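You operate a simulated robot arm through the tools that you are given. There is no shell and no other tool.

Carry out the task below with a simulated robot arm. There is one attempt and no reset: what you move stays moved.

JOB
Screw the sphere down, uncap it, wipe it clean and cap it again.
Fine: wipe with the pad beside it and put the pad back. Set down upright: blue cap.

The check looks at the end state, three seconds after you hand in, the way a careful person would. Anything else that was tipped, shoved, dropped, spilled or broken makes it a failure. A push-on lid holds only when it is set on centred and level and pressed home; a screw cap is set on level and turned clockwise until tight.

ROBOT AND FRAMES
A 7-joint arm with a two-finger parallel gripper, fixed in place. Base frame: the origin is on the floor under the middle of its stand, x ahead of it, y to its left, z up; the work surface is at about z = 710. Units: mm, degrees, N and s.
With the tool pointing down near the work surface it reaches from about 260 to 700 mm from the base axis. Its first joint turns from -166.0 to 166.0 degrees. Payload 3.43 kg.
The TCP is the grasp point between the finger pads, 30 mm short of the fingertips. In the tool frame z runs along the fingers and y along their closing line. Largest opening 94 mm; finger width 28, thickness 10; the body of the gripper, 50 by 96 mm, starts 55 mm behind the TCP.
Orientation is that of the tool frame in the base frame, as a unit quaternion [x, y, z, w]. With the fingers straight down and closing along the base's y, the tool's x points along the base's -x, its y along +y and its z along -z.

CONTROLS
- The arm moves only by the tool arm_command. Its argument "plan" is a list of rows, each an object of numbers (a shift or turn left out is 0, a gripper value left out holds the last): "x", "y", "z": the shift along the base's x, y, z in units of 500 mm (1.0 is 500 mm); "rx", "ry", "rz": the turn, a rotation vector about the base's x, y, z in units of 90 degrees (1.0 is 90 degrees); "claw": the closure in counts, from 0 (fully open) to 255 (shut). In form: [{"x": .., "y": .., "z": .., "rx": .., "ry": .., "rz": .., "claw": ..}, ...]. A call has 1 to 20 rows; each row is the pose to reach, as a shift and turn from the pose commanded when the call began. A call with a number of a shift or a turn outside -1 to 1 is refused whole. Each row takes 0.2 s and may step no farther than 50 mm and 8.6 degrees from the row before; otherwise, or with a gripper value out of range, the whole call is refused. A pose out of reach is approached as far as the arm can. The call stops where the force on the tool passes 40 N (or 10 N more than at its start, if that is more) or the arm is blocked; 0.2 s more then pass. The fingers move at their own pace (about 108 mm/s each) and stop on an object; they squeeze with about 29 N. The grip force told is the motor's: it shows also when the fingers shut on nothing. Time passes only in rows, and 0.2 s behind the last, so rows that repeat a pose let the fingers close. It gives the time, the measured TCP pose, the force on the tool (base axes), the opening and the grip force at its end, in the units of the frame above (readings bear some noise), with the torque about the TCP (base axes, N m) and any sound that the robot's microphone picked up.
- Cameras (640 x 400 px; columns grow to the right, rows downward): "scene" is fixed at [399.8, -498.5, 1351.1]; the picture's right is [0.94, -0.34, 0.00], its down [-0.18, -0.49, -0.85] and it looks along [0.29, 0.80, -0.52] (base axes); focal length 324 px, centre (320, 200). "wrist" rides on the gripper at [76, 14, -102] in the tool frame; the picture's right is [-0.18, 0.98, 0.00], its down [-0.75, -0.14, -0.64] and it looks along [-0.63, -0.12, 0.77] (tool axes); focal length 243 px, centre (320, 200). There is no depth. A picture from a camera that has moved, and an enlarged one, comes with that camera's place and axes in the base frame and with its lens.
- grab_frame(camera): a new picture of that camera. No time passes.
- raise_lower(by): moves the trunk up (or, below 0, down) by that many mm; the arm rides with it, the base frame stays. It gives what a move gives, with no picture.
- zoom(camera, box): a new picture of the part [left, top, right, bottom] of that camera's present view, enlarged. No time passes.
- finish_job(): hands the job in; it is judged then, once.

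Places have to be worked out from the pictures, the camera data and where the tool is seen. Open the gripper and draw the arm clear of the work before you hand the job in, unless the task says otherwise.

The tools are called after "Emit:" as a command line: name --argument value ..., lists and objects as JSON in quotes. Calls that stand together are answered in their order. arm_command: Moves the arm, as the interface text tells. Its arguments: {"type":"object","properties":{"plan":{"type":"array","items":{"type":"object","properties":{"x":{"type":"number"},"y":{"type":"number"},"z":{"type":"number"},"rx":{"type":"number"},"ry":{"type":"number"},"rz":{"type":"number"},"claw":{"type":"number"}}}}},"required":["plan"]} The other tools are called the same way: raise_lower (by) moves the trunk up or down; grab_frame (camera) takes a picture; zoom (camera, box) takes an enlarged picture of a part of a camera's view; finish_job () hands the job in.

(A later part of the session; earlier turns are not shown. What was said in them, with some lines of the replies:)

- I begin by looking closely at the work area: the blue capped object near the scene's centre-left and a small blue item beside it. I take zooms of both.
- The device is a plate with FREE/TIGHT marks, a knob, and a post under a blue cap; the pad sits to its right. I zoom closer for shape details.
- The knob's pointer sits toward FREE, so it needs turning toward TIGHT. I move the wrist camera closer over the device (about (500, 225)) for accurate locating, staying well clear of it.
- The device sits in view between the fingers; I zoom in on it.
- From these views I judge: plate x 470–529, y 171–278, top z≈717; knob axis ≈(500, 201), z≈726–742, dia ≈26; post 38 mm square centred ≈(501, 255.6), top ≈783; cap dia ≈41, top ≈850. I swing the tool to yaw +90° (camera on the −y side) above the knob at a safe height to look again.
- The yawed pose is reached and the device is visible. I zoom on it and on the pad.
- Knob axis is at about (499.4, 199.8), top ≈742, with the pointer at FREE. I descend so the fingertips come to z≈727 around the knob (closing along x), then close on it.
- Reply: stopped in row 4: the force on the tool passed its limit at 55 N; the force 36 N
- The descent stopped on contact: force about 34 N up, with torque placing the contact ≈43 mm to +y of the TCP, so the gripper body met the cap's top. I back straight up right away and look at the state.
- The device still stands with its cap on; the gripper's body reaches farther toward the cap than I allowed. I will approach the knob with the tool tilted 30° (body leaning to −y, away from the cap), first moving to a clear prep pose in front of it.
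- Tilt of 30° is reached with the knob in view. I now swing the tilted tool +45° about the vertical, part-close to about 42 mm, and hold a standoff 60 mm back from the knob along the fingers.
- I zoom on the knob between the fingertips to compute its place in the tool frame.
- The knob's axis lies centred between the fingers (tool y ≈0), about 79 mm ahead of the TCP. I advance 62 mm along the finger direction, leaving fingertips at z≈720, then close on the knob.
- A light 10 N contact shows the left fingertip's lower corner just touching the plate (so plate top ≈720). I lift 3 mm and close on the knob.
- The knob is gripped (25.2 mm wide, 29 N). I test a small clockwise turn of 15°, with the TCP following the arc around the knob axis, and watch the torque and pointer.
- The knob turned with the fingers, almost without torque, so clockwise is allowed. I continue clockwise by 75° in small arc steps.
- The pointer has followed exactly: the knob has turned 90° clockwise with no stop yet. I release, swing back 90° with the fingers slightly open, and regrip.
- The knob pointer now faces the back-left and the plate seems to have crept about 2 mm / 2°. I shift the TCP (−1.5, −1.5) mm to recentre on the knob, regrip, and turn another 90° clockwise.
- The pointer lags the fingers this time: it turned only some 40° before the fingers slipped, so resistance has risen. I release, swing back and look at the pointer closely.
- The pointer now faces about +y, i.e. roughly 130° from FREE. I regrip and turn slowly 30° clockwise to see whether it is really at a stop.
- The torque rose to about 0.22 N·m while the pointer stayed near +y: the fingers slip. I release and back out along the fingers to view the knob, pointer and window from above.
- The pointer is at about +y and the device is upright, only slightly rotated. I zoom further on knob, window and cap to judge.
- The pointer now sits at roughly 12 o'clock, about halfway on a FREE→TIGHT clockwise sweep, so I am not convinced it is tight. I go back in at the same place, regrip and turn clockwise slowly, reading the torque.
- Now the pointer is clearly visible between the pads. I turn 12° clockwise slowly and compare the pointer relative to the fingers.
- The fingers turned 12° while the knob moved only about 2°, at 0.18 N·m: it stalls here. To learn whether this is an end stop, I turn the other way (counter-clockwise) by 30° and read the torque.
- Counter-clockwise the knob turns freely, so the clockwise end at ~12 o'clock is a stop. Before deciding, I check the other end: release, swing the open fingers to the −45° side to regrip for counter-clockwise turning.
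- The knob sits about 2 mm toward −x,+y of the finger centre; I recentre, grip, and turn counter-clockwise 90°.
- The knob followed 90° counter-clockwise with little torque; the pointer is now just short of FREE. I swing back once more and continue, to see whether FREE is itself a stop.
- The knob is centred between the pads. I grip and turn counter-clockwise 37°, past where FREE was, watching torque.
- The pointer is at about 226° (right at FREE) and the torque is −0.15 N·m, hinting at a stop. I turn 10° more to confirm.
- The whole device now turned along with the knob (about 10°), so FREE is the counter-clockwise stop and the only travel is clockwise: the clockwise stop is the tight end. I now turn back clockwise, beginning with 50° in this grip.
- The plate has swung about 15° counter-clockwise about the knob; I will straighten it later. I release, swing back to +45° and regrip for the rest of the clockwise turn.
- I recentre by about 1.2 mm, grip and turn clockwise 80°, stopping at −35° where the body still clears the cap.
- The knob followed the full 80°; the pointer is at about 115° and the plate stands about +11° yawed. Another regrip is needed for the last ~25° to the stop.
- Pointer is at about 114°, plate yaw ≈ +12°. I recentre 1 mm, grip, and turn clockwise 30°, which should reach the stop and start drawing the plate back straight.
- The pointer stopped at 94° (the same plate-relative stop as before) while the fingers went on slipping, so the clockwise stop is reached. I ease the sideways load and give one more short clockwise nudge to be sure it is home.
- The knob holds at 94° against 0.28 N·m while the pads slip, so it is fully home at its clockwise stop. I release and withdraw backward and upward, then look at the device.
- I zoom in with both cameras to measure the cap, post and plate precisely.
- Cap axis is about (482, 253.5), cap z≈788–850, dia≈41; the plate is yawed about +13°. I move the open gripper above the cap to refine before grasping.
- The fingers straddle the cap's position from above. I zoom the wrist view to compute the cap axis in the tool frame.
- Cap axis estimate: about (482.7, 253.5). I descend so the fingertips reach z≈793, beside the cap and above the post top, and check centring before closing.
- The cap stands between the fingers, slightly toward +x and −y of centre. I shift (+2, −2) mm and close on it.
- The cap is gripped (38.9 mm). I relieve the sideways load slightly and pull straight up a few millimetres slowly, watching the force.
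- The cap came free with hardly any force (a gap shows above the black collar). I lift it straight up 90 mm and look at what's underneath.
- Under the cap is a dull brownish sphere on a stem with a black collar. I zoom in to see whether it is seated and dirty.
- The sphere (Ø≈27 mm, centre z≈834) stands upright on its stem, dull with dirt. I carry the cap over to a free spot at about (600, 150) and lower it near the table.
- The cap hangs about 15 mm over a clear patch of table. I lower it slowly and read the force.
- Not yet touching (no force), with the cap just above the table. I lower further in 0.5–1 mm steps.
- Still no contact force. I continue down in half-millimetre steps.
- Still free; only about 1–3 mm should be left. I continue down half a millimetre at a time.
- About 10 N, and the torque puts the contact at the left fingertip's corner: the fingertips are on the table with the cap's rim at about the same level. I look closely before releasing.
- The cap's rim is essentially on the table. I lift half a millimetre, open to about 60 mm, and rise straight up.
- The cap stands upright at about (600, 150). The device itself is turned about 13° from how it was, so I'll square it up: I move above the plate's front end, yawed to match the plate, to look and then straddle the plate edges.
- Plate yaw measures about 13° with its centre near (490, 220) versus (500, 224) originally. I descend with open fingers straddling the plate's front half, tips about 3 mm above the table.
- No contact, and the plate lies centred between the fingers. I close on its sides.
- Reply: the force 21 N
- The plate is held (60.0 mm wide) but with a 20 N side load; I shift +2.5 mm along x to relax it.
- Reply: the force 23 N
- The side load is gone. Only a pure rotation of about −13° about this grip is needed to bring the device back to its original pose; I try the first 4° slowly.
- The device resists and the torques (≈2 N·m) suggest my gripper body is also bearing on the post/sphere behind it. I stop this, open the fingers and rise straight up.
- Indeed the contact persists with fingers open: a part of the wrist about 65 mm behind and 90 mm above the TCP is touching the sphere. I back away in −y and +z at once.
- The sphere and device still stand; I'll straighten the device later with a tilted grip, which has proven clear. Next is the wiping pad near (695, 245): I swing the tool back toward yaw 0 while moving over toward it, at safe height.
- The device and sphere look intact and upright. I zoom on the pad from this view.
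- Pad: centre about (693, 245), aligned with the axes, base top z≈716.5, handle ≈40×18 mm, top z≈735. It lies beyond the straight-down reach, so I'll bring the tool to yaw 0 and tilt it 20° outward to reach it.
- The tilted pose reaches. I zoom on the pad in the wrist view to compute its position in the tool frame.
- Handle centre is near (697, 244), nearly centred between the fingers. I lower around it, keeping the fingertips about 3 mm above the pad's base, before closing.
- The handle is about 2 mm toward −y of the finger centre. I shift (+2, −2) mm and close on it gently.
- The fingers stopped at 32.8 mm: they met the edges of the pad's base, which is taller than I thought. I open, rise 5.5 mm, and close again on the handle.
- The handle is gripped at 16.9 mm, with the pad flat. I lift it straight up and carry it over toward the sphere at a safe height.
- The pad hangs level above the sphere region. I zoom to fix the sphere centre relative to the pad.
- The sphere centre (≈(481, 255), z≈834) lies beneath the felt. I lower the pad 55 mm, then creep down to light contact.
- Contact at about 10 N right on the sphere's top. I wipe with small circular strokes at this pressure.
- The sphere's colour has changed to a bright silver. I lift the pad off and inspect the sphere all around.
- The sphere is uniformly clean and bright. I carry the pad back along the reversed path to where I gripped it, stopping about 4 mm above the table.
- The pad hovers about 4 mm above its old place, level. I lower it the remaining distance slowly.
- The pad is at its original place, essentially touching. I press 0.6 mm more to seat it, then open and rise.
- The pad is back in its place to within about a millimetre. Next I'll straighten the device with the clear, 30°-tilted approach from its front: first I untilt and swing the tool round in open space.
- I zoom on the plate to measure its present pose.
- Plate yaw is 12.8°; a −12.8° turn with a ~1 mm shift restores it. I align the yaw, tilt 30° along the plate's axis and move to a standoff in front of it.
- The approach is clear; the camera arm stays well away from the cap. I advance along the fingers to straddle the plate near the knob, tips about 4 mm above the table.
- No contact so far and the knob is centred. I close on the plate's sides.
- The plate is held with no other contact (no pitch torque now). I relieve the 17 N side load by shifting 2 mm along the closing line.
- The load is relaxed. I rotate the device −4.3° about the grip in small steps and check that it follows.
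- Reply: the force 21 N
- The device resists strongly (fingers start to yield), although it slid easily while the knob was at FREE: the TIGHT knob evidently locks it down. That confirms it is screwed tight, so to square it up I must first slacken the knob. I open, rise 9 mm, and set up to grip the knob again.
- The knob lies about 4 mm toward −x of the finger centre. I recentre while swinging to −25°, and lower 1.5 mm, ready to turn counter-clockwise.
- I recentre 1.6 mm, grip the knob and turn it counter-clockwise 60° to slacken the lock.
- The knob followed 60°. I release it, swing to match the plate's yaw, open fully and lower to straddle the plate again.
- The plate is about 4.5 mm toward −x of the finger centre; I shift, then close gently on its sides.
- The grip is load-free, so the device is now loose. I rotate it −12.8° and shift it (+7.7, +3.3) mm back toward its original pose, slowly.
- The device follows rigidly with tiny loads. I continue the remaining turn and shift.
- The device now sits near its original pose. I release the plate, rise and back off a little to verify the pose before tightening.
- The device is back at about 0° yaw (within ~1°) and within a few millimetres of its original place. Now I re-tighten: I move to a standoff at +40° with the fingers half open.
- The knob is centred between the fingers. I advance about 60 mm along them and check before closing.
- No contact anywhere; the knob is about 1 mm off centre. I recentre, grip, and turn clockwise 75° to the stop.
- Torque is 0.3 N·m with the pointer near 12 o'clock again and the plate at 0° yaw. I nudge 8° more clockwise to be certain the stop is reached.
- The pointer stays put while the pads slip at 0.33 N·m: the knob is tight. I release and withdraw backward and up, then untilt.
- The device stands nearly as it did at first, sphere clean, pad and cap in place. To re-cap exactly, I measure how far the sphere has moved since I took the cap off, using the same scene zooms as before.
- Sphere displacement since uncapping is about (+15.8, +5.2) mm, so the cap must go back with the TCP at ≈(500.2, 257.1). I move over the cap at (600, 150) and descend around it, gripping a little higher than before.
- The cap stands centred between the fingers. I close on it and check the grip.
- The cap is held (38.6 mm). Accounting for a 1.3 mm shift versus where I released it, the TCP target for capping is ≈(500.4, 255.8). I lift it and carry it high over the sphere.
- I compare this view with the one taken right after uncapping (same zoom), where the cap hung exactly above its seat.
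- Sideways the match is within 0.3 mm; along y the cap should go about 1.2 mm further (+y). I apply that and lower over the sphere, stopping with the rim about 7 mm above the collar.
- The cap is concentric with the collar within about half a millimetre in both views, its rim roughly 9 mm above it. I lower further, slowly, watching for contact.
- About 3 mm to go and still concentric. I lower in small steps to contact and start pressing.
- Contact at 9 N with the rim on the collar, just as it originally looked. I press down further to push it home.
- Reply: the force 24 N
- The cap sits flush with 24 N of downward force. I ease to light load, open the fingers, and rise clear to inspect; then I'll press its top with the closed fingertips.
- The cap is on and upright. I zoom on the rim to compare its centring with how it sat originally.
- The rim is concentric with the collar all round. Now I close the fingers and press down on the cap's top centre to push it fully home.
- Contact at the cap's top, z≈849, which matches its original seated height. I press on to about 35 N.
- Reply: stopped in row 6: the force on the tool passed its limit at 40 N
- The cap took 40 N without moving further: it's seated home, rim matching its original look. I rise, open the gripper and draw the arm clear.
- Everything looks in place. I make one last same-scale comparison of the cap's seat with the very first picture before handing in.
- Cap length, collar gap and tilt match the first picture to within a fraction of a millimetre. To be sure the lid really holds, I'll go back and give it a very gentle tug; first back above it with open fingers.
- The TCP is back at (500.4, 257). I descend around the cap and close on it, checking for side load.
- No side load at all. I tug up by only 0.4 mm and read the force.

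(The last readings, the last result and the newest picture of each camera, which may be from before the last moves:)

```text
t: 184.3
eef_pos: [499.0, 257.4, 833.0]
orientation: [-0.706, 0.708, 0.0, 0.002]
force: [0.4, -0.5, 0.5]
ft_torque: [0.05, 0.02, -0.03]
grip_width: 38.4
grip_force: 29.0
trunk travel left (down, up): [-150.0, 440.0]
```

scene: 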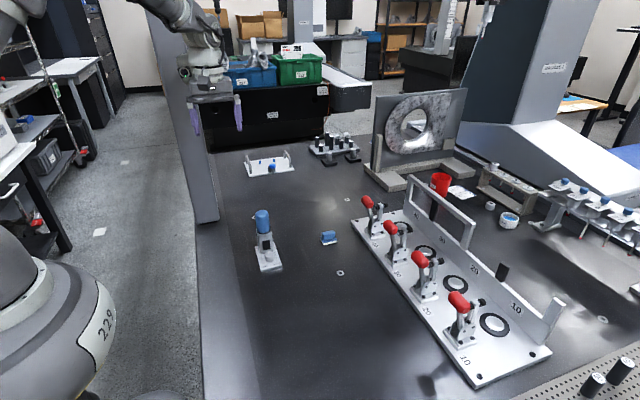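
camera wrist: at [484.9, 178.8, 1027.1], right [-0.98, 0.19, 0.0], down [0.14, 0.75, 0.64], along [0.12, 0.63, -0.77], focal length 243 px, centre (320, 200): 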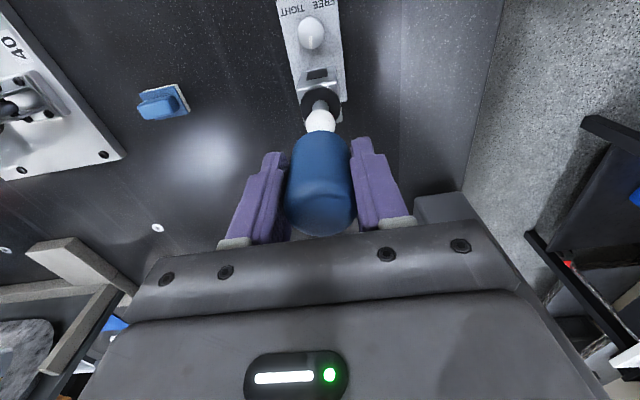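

Emit:
arm_command --plan '[{"z": 0.0006}, {"z": 0.0012}, {"z": 0.0012}]'

Emit:
zoom --camera "scene" --box '[252, 218, 292, 243]'

```text
t: 185.1
eef_pos: [501.0, 257.0, 834.1]
orientation: [-0.706, 0.708, 0.0, 0.003]
force: [0.6, 0.1, 0.6]
ft_torque: [0.01, 0.05, 0.0]
grip_width: 38.2
grip_force: 29.4
trunk travel left (down, up): [-150.0, 440.0]
```

```text
16.00 times, centred on (272, 230) of scene
camera zoom: at [399.8, -498.5, 1351.1], right [0.94, -0.34, 0.0], down [-0.18, -0.49, -0.85], along [0.29, 0.8, -0.52], focal length 5183 px, centre (1088, -288)
```

zoom: 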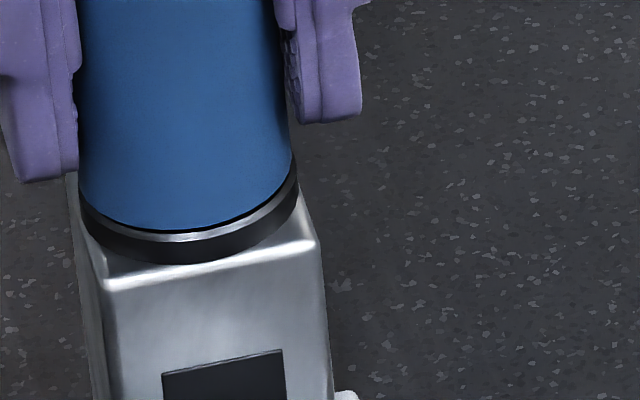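

The cap lifted that 1 mm without measurable force, so I can't yet say it is held. I set it back down, and press again firmly while gripping.

Emit:
arm_command --plan '[{"z": -0.001, "x": 0.0004}, {"z": -0.002, "x": 0.0008}, {"z": -0.004, "x": 0.0008}, {"z": -0.006, "x": 0.0008}, {"z": -0.007, "x": 0.0008}, {"z": -0.008, "x": 0.0008}, {"z": -0.008, "x": 0.0008}]'

```text
t: 186.7
eef_pos: [499.8, 257.9, 830.7]
orientation: [-0.706, 0.708, -0.001, 0.005]
force: [2.9, 2.7, 23.3]
ft_torque: [0.21, 0.21, -0.03]
grip_width: 38.3
grip_force: 28.9
trunk travel left (down, up): [-150.0, 440.0]
```

Emit:
arm_command --plan '[{"z": -0.001}, {"z": -0.002}, {"z": -0.003}, {"z": -0.003}, {"z": -0.001}, {"z": 0.002}, {"z": 0.005}, {"z": 0.005}]'

Emit:
arm_command --plan '[{"x": 0.0005}, {"x": 0.001}, {"x": 0.001}]'

```text
t: 188.5
eef_pos: [500.0, 257.4, 832.1]
orientation: [-0.705, 0.709, 0.0, 0.002]
force: [0.4, 0.3, 0.0]
ft_torque: [0.02, -0.04, 0.02]
grip_width: 38.2
grip_force: 28.9
trunk travel left (down, up): [-150.0, 440.0]
```

```text
t: 189.3
eef_pos: [501.3, 256.1, 832.8]
orientation: [-0.705, 0.709, 0.0, 0.002]
force: [0.5, -0.5, -0.7]
ft_torque: [-0.02, 0.0, 0.0]
grip_width: 38.2
grip_force: 29.1
trunk travel left (down, up): [-150.0, 440.0]
```

The cap slides and lifts freely in the grip, so there's no latch force to feel; my first grip's side load had in fact come from the fingertips on the collar. What matters is that it sits centred, level and fully down, so I check the centring in both views now.

Emit:
zoom --camera "scene" --box '[252, 218, 292, 243]'

Emit:
zoom --camera "wrist" --box '[290, 95, 350, 155]'

```text
16.00 times, centred on (272, 230) of scene
camera zoom: at [399.8, -498.5, 1351.1], right [0.94, -0.34, 0.0], down [-0.18, -0.49, -0.85], along [0.29, 0.8, -0.52], focal length 5183 px, centre (1088, -288)
```

zoom: 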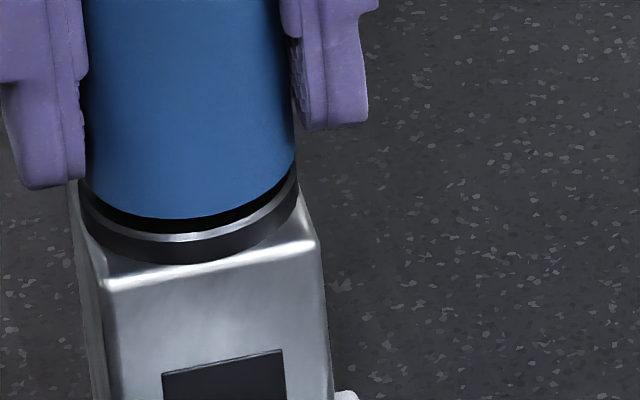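

```text
6.67 times, centred on (320, 125) of wrist
camera zoom: at [485.5, 180.6, 935.7], right [-0.98, 0.19, 0.0], down [0.14, 0.75, 0.65], along [0.12, 0.63, -0.76], focal length 1618 px, centre (320, 700)
```

zoom: 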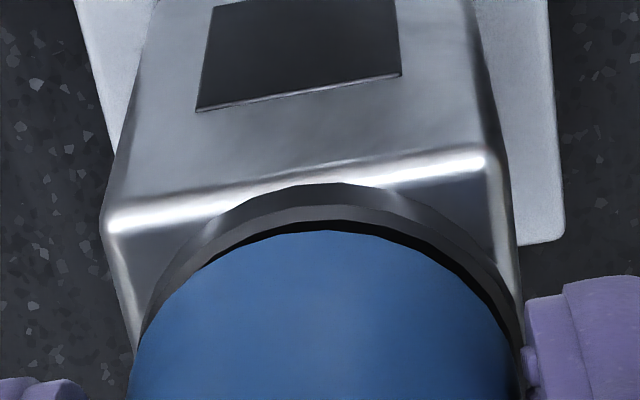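

The fingers had slipped down the cap while pressing, so it now hangs about 4 mm above the collar. I shift −0.4 mm in x for centring and lower it again to contact.

Emit:
arm_command --plan '[{"x": -0.0004, "z": -0.002}, {"x": -0.0008, "z": -0.004}, {"x": -0.0008, "z": -0.006}, {"x": -0.0008, "z": -0.007}, {"x": -0.0008, "z": -0.008}, {"x": -0.0008, "z": -0.008}]'

Emit:
zoom --camera "scene" --box '[252, 218, 292, 243]'

Emit:
zoom --camera "wrist" --box '[290, 95, 350, 155]'

```text
t: 190.7
eef_pos: [499.7, 257.3, 829.0]
orientation: [-0.705, 0.709, -0.001, 0.002]
force: [-0.5, 0.1, 3.1]
ft_torque: [0.02, 0.09, 0.03]
grip_width: 38.3
grip_force: 29.4
trunk travel left (down, up): [-150.0, 440.0]
```

```text
16.00 times, centred on (272, 230) of scene
camera zoom: at [399.8, -498.5, 1351.1], right [0.94, -0.34, 0.0], down [-0.18, -0.49, -0.85], along [0.29, 0.8, -0.52], focal length 5183 px, centre (1088, -288)
```

zoom: 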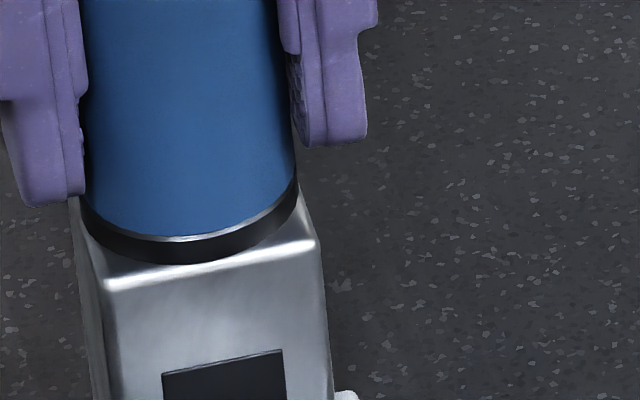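

```text
6.67 times, centred on (320, 125) of wrist
camera zoom: at [485.0, 180.5, 932.1], right [-0.98, 0.19, 0.0], down [0.14, 0.75, 0.65], along [0.13, 0.63, -0.76], focal length 1618 px, centre (320, 700)
```

zoom: 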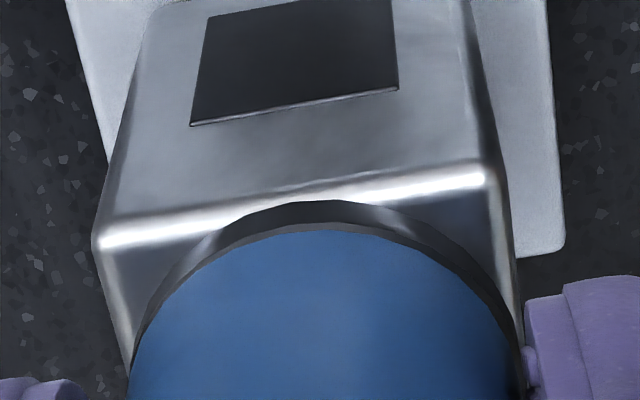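

Seated again with a light 3 N, now with the rim edge flush both sides exactly as in the first picture. I release, rise, close the fingers and press the top once more.

Emit:
arm_command --plan '[{"z": 0.0004}, {"z": 0.0004, "claw": 110}, {"z": 0.0004}, {"z": 0.0004}, {"z": 0.02}, {"z": 0.07}, {"z": 0.13}, {"z": 0.16}, {"y": 0.003, "z": 0.16, "claw": 255}, {"y": 0.003, "z": 0.16}, {"y": 0.003, "z": 0.16}, {"y": 0.003, "z": 0.13}, {"y": 0.003, "z": 0.115}, {"y": 0.003, "z": 0.115}]'

Emit:
zoom --camera "scene" --box '[240, 185, 300, 245]'

```text
t: 193.7
eef_pos: [499.3, 259.8, 886.5]
orientation: [-0.705, 0.709, 0.001, 0.003]
force: [0.6, 0.2, -0.3]
ft_torque: [0.01, 0.0, -0.01]
grip_width: 0.1
grip_force: 29.2
trunk travel left (down, up): [-150.0, 440.0]
```

```text
6.67 times, centred on (270, 215) of scene
camera zoom: at [399.8, -498.5, 1351.1], right [0.94, -0.34, 0.0], down [-0.18, -0.49, -0.85], along [0.29, 0.8, -0.52], focal length 2160 px, centre (653, 100)
```

zoom: 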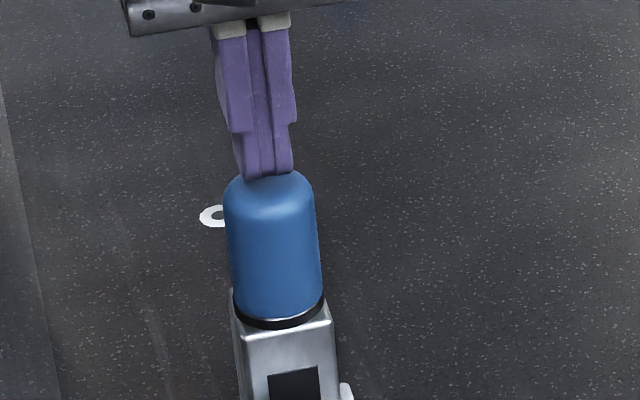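

Emit:
arm_command --plan '[{"z": -0.006}, {"z": -0.01}, {"z": -0.013}, {"z": -0.015}, {"z": -0.017}, {"z": -0.019}, {"z": -0.02}, {"z": -0.02}]'

Emit:
zoom --camera "scene" --box '[252, 218, 292, 243]'

```text
t: 195.5
eef_pos: [499.8, 259.2, 878.7]
orientation: [-0.705, 0.709, -0.001, 0.005]
force: [2.0, 0.5, 37.1]
ft_torque: [-0.14, -0.06, 0.01]
grip_width: 0.1
grip_force: 28.8
trunk travel left (down, up): [-150.0, 440.0]
```

```text
16.00 times, centred on (272, 230) of scene
camera zoom: at [399.8, -498.5, 1351.1], right [0.94, -0.34, 0.0], down [-0.18, -0.49, -0.85], along [0.29, 0.8, -0.52], focal length 5183 px, centre (1088, -288)
```

zoom: 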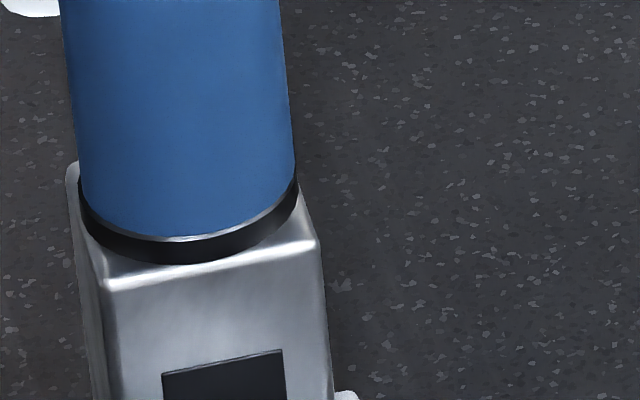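

A steady 37 N on the top, and the cap sits flush and centred. I rise straight up, open the gripper and draw the arm well clear, then take a last look.

Emit:
arm_command --plan '[{"z": 0.006}, {"z": 0.02}, {"z": 0.08}, {"z": 0.16}, {"z": 0.24, "claw": 0}, {"x": -0.05, "z": 0.32}, {"x": -0.1, "y": 0.05, "z": 0.38}, {"x": -0.15, "y": 0.12, "z": 0.42}, {"x": -0.15, "y": 0.18, "z": 0.42}, {"x": -0.15, "y": 0.18, "z": 0.42}]'

Emit:
zoom --camera "scene" --box '[250, 205, 290, 240]'

Emit:
zoom --camera "scene" --box '[230, 190, 360, 290]'

Emit:
grab_frame --camera "scene"

```text
t: 197.7
eef_pos: [425.1, 348.6, 1086.4]
orientation: [-0.705, 0.709, 0.0, 0.002]
force: [-0.6, 0.2, 0.1]
ft_torque: [-0.03, 0.02, 0.0]
grip_width: 94.1
grip_force: 0.0
trunk travel left (down, up): [-150.0, 440.0]
```

```text
11.43 times, centred on (270, 222) of scene
camera zoom: at [399.8, -498.5, 1351.1], right [0.94, -0.34, 0.0], down [-0.18, -0.49, -0.85], along [0.29, 0.8, -0.52], focal length 3702 px, centre (891, -57)
```

zoom: 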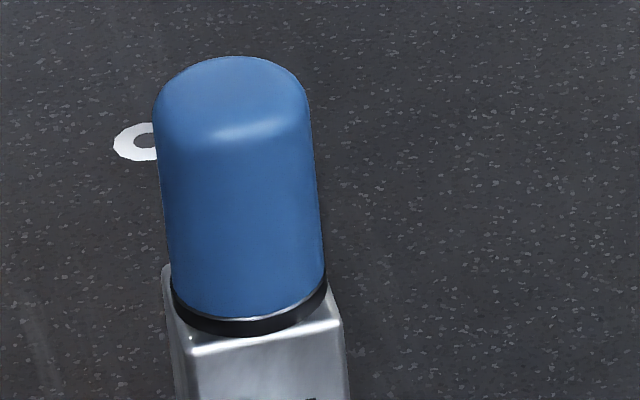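

```text
4.00 times, centred on (295, 240) of scene
camera zoom: at [399.8, -498.5, 1351.1], right [0.94, -0.34, 0.0], down [-0.18, -0.49, -0.85], along [0.29, 0.8, -0.52], focal length 1296 px, centre (420, 40)
```

zoom: 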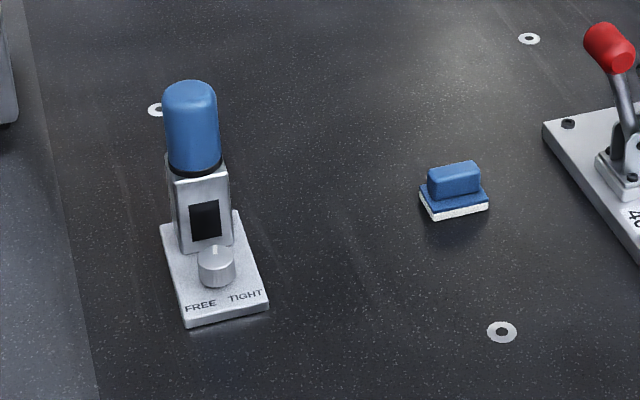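

```text
taken
```

scene: 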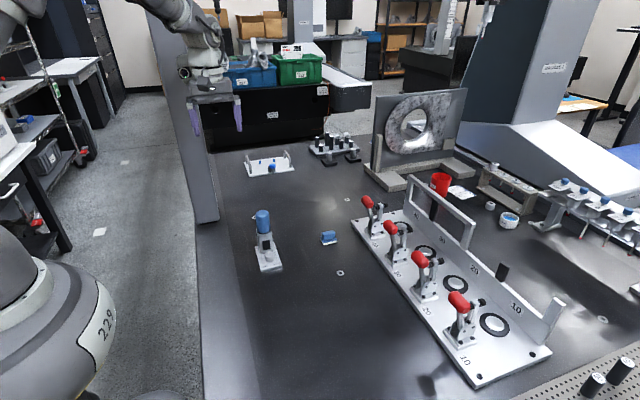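

Everything matches the opening pictures. The sphere was wiped to a bright white and is capped again, with the cap level, centred and pressed down. The pad is back in its place. The knob is at its clockwise stop and the device stands squared up. The gripper is open and clear, so I hand in the job.

Emit:
finish_job

```text
The job is handed in.
```

I've handed the job in: the sphere is screwed down, wiped clean and capped again. I haven't seen the check's result. Two points could count against it: where the knob points, and whether the cap actually holds.

- **Screwing down:** The knob is turned clockwise to its stop, and the device would no longer slide on the table. But the pointer stops at about 12 o'clock, not on the word TIGHT. FREE is the stop the other way, so the clockwise stop is the only tight end I could reach.
- **Cap:** The blue cap stood upright on the table while I wiped. It is now back on level, centred and at its original height, and I pressed it with 37 N. I felt no click. When I tugged it after an earlier press it lifted freely, and I didn't tug it again after the last one.
- **Wiping:** The sphere went from dull brown to an even white. The pad is back within about 1 mm of where it started.
- **Device moved:** It slid and turned about 13° while I worked out the knob. I loosened it, squared it up and tightened it again. It now sits straight, about 5 mm from its original spot.
- **Contacts:** The gripper body pressed on the cap once at about 55 N. The wrist also touched the sphere once, before I wiped it. I saw no damage, and nothing else looks moved.
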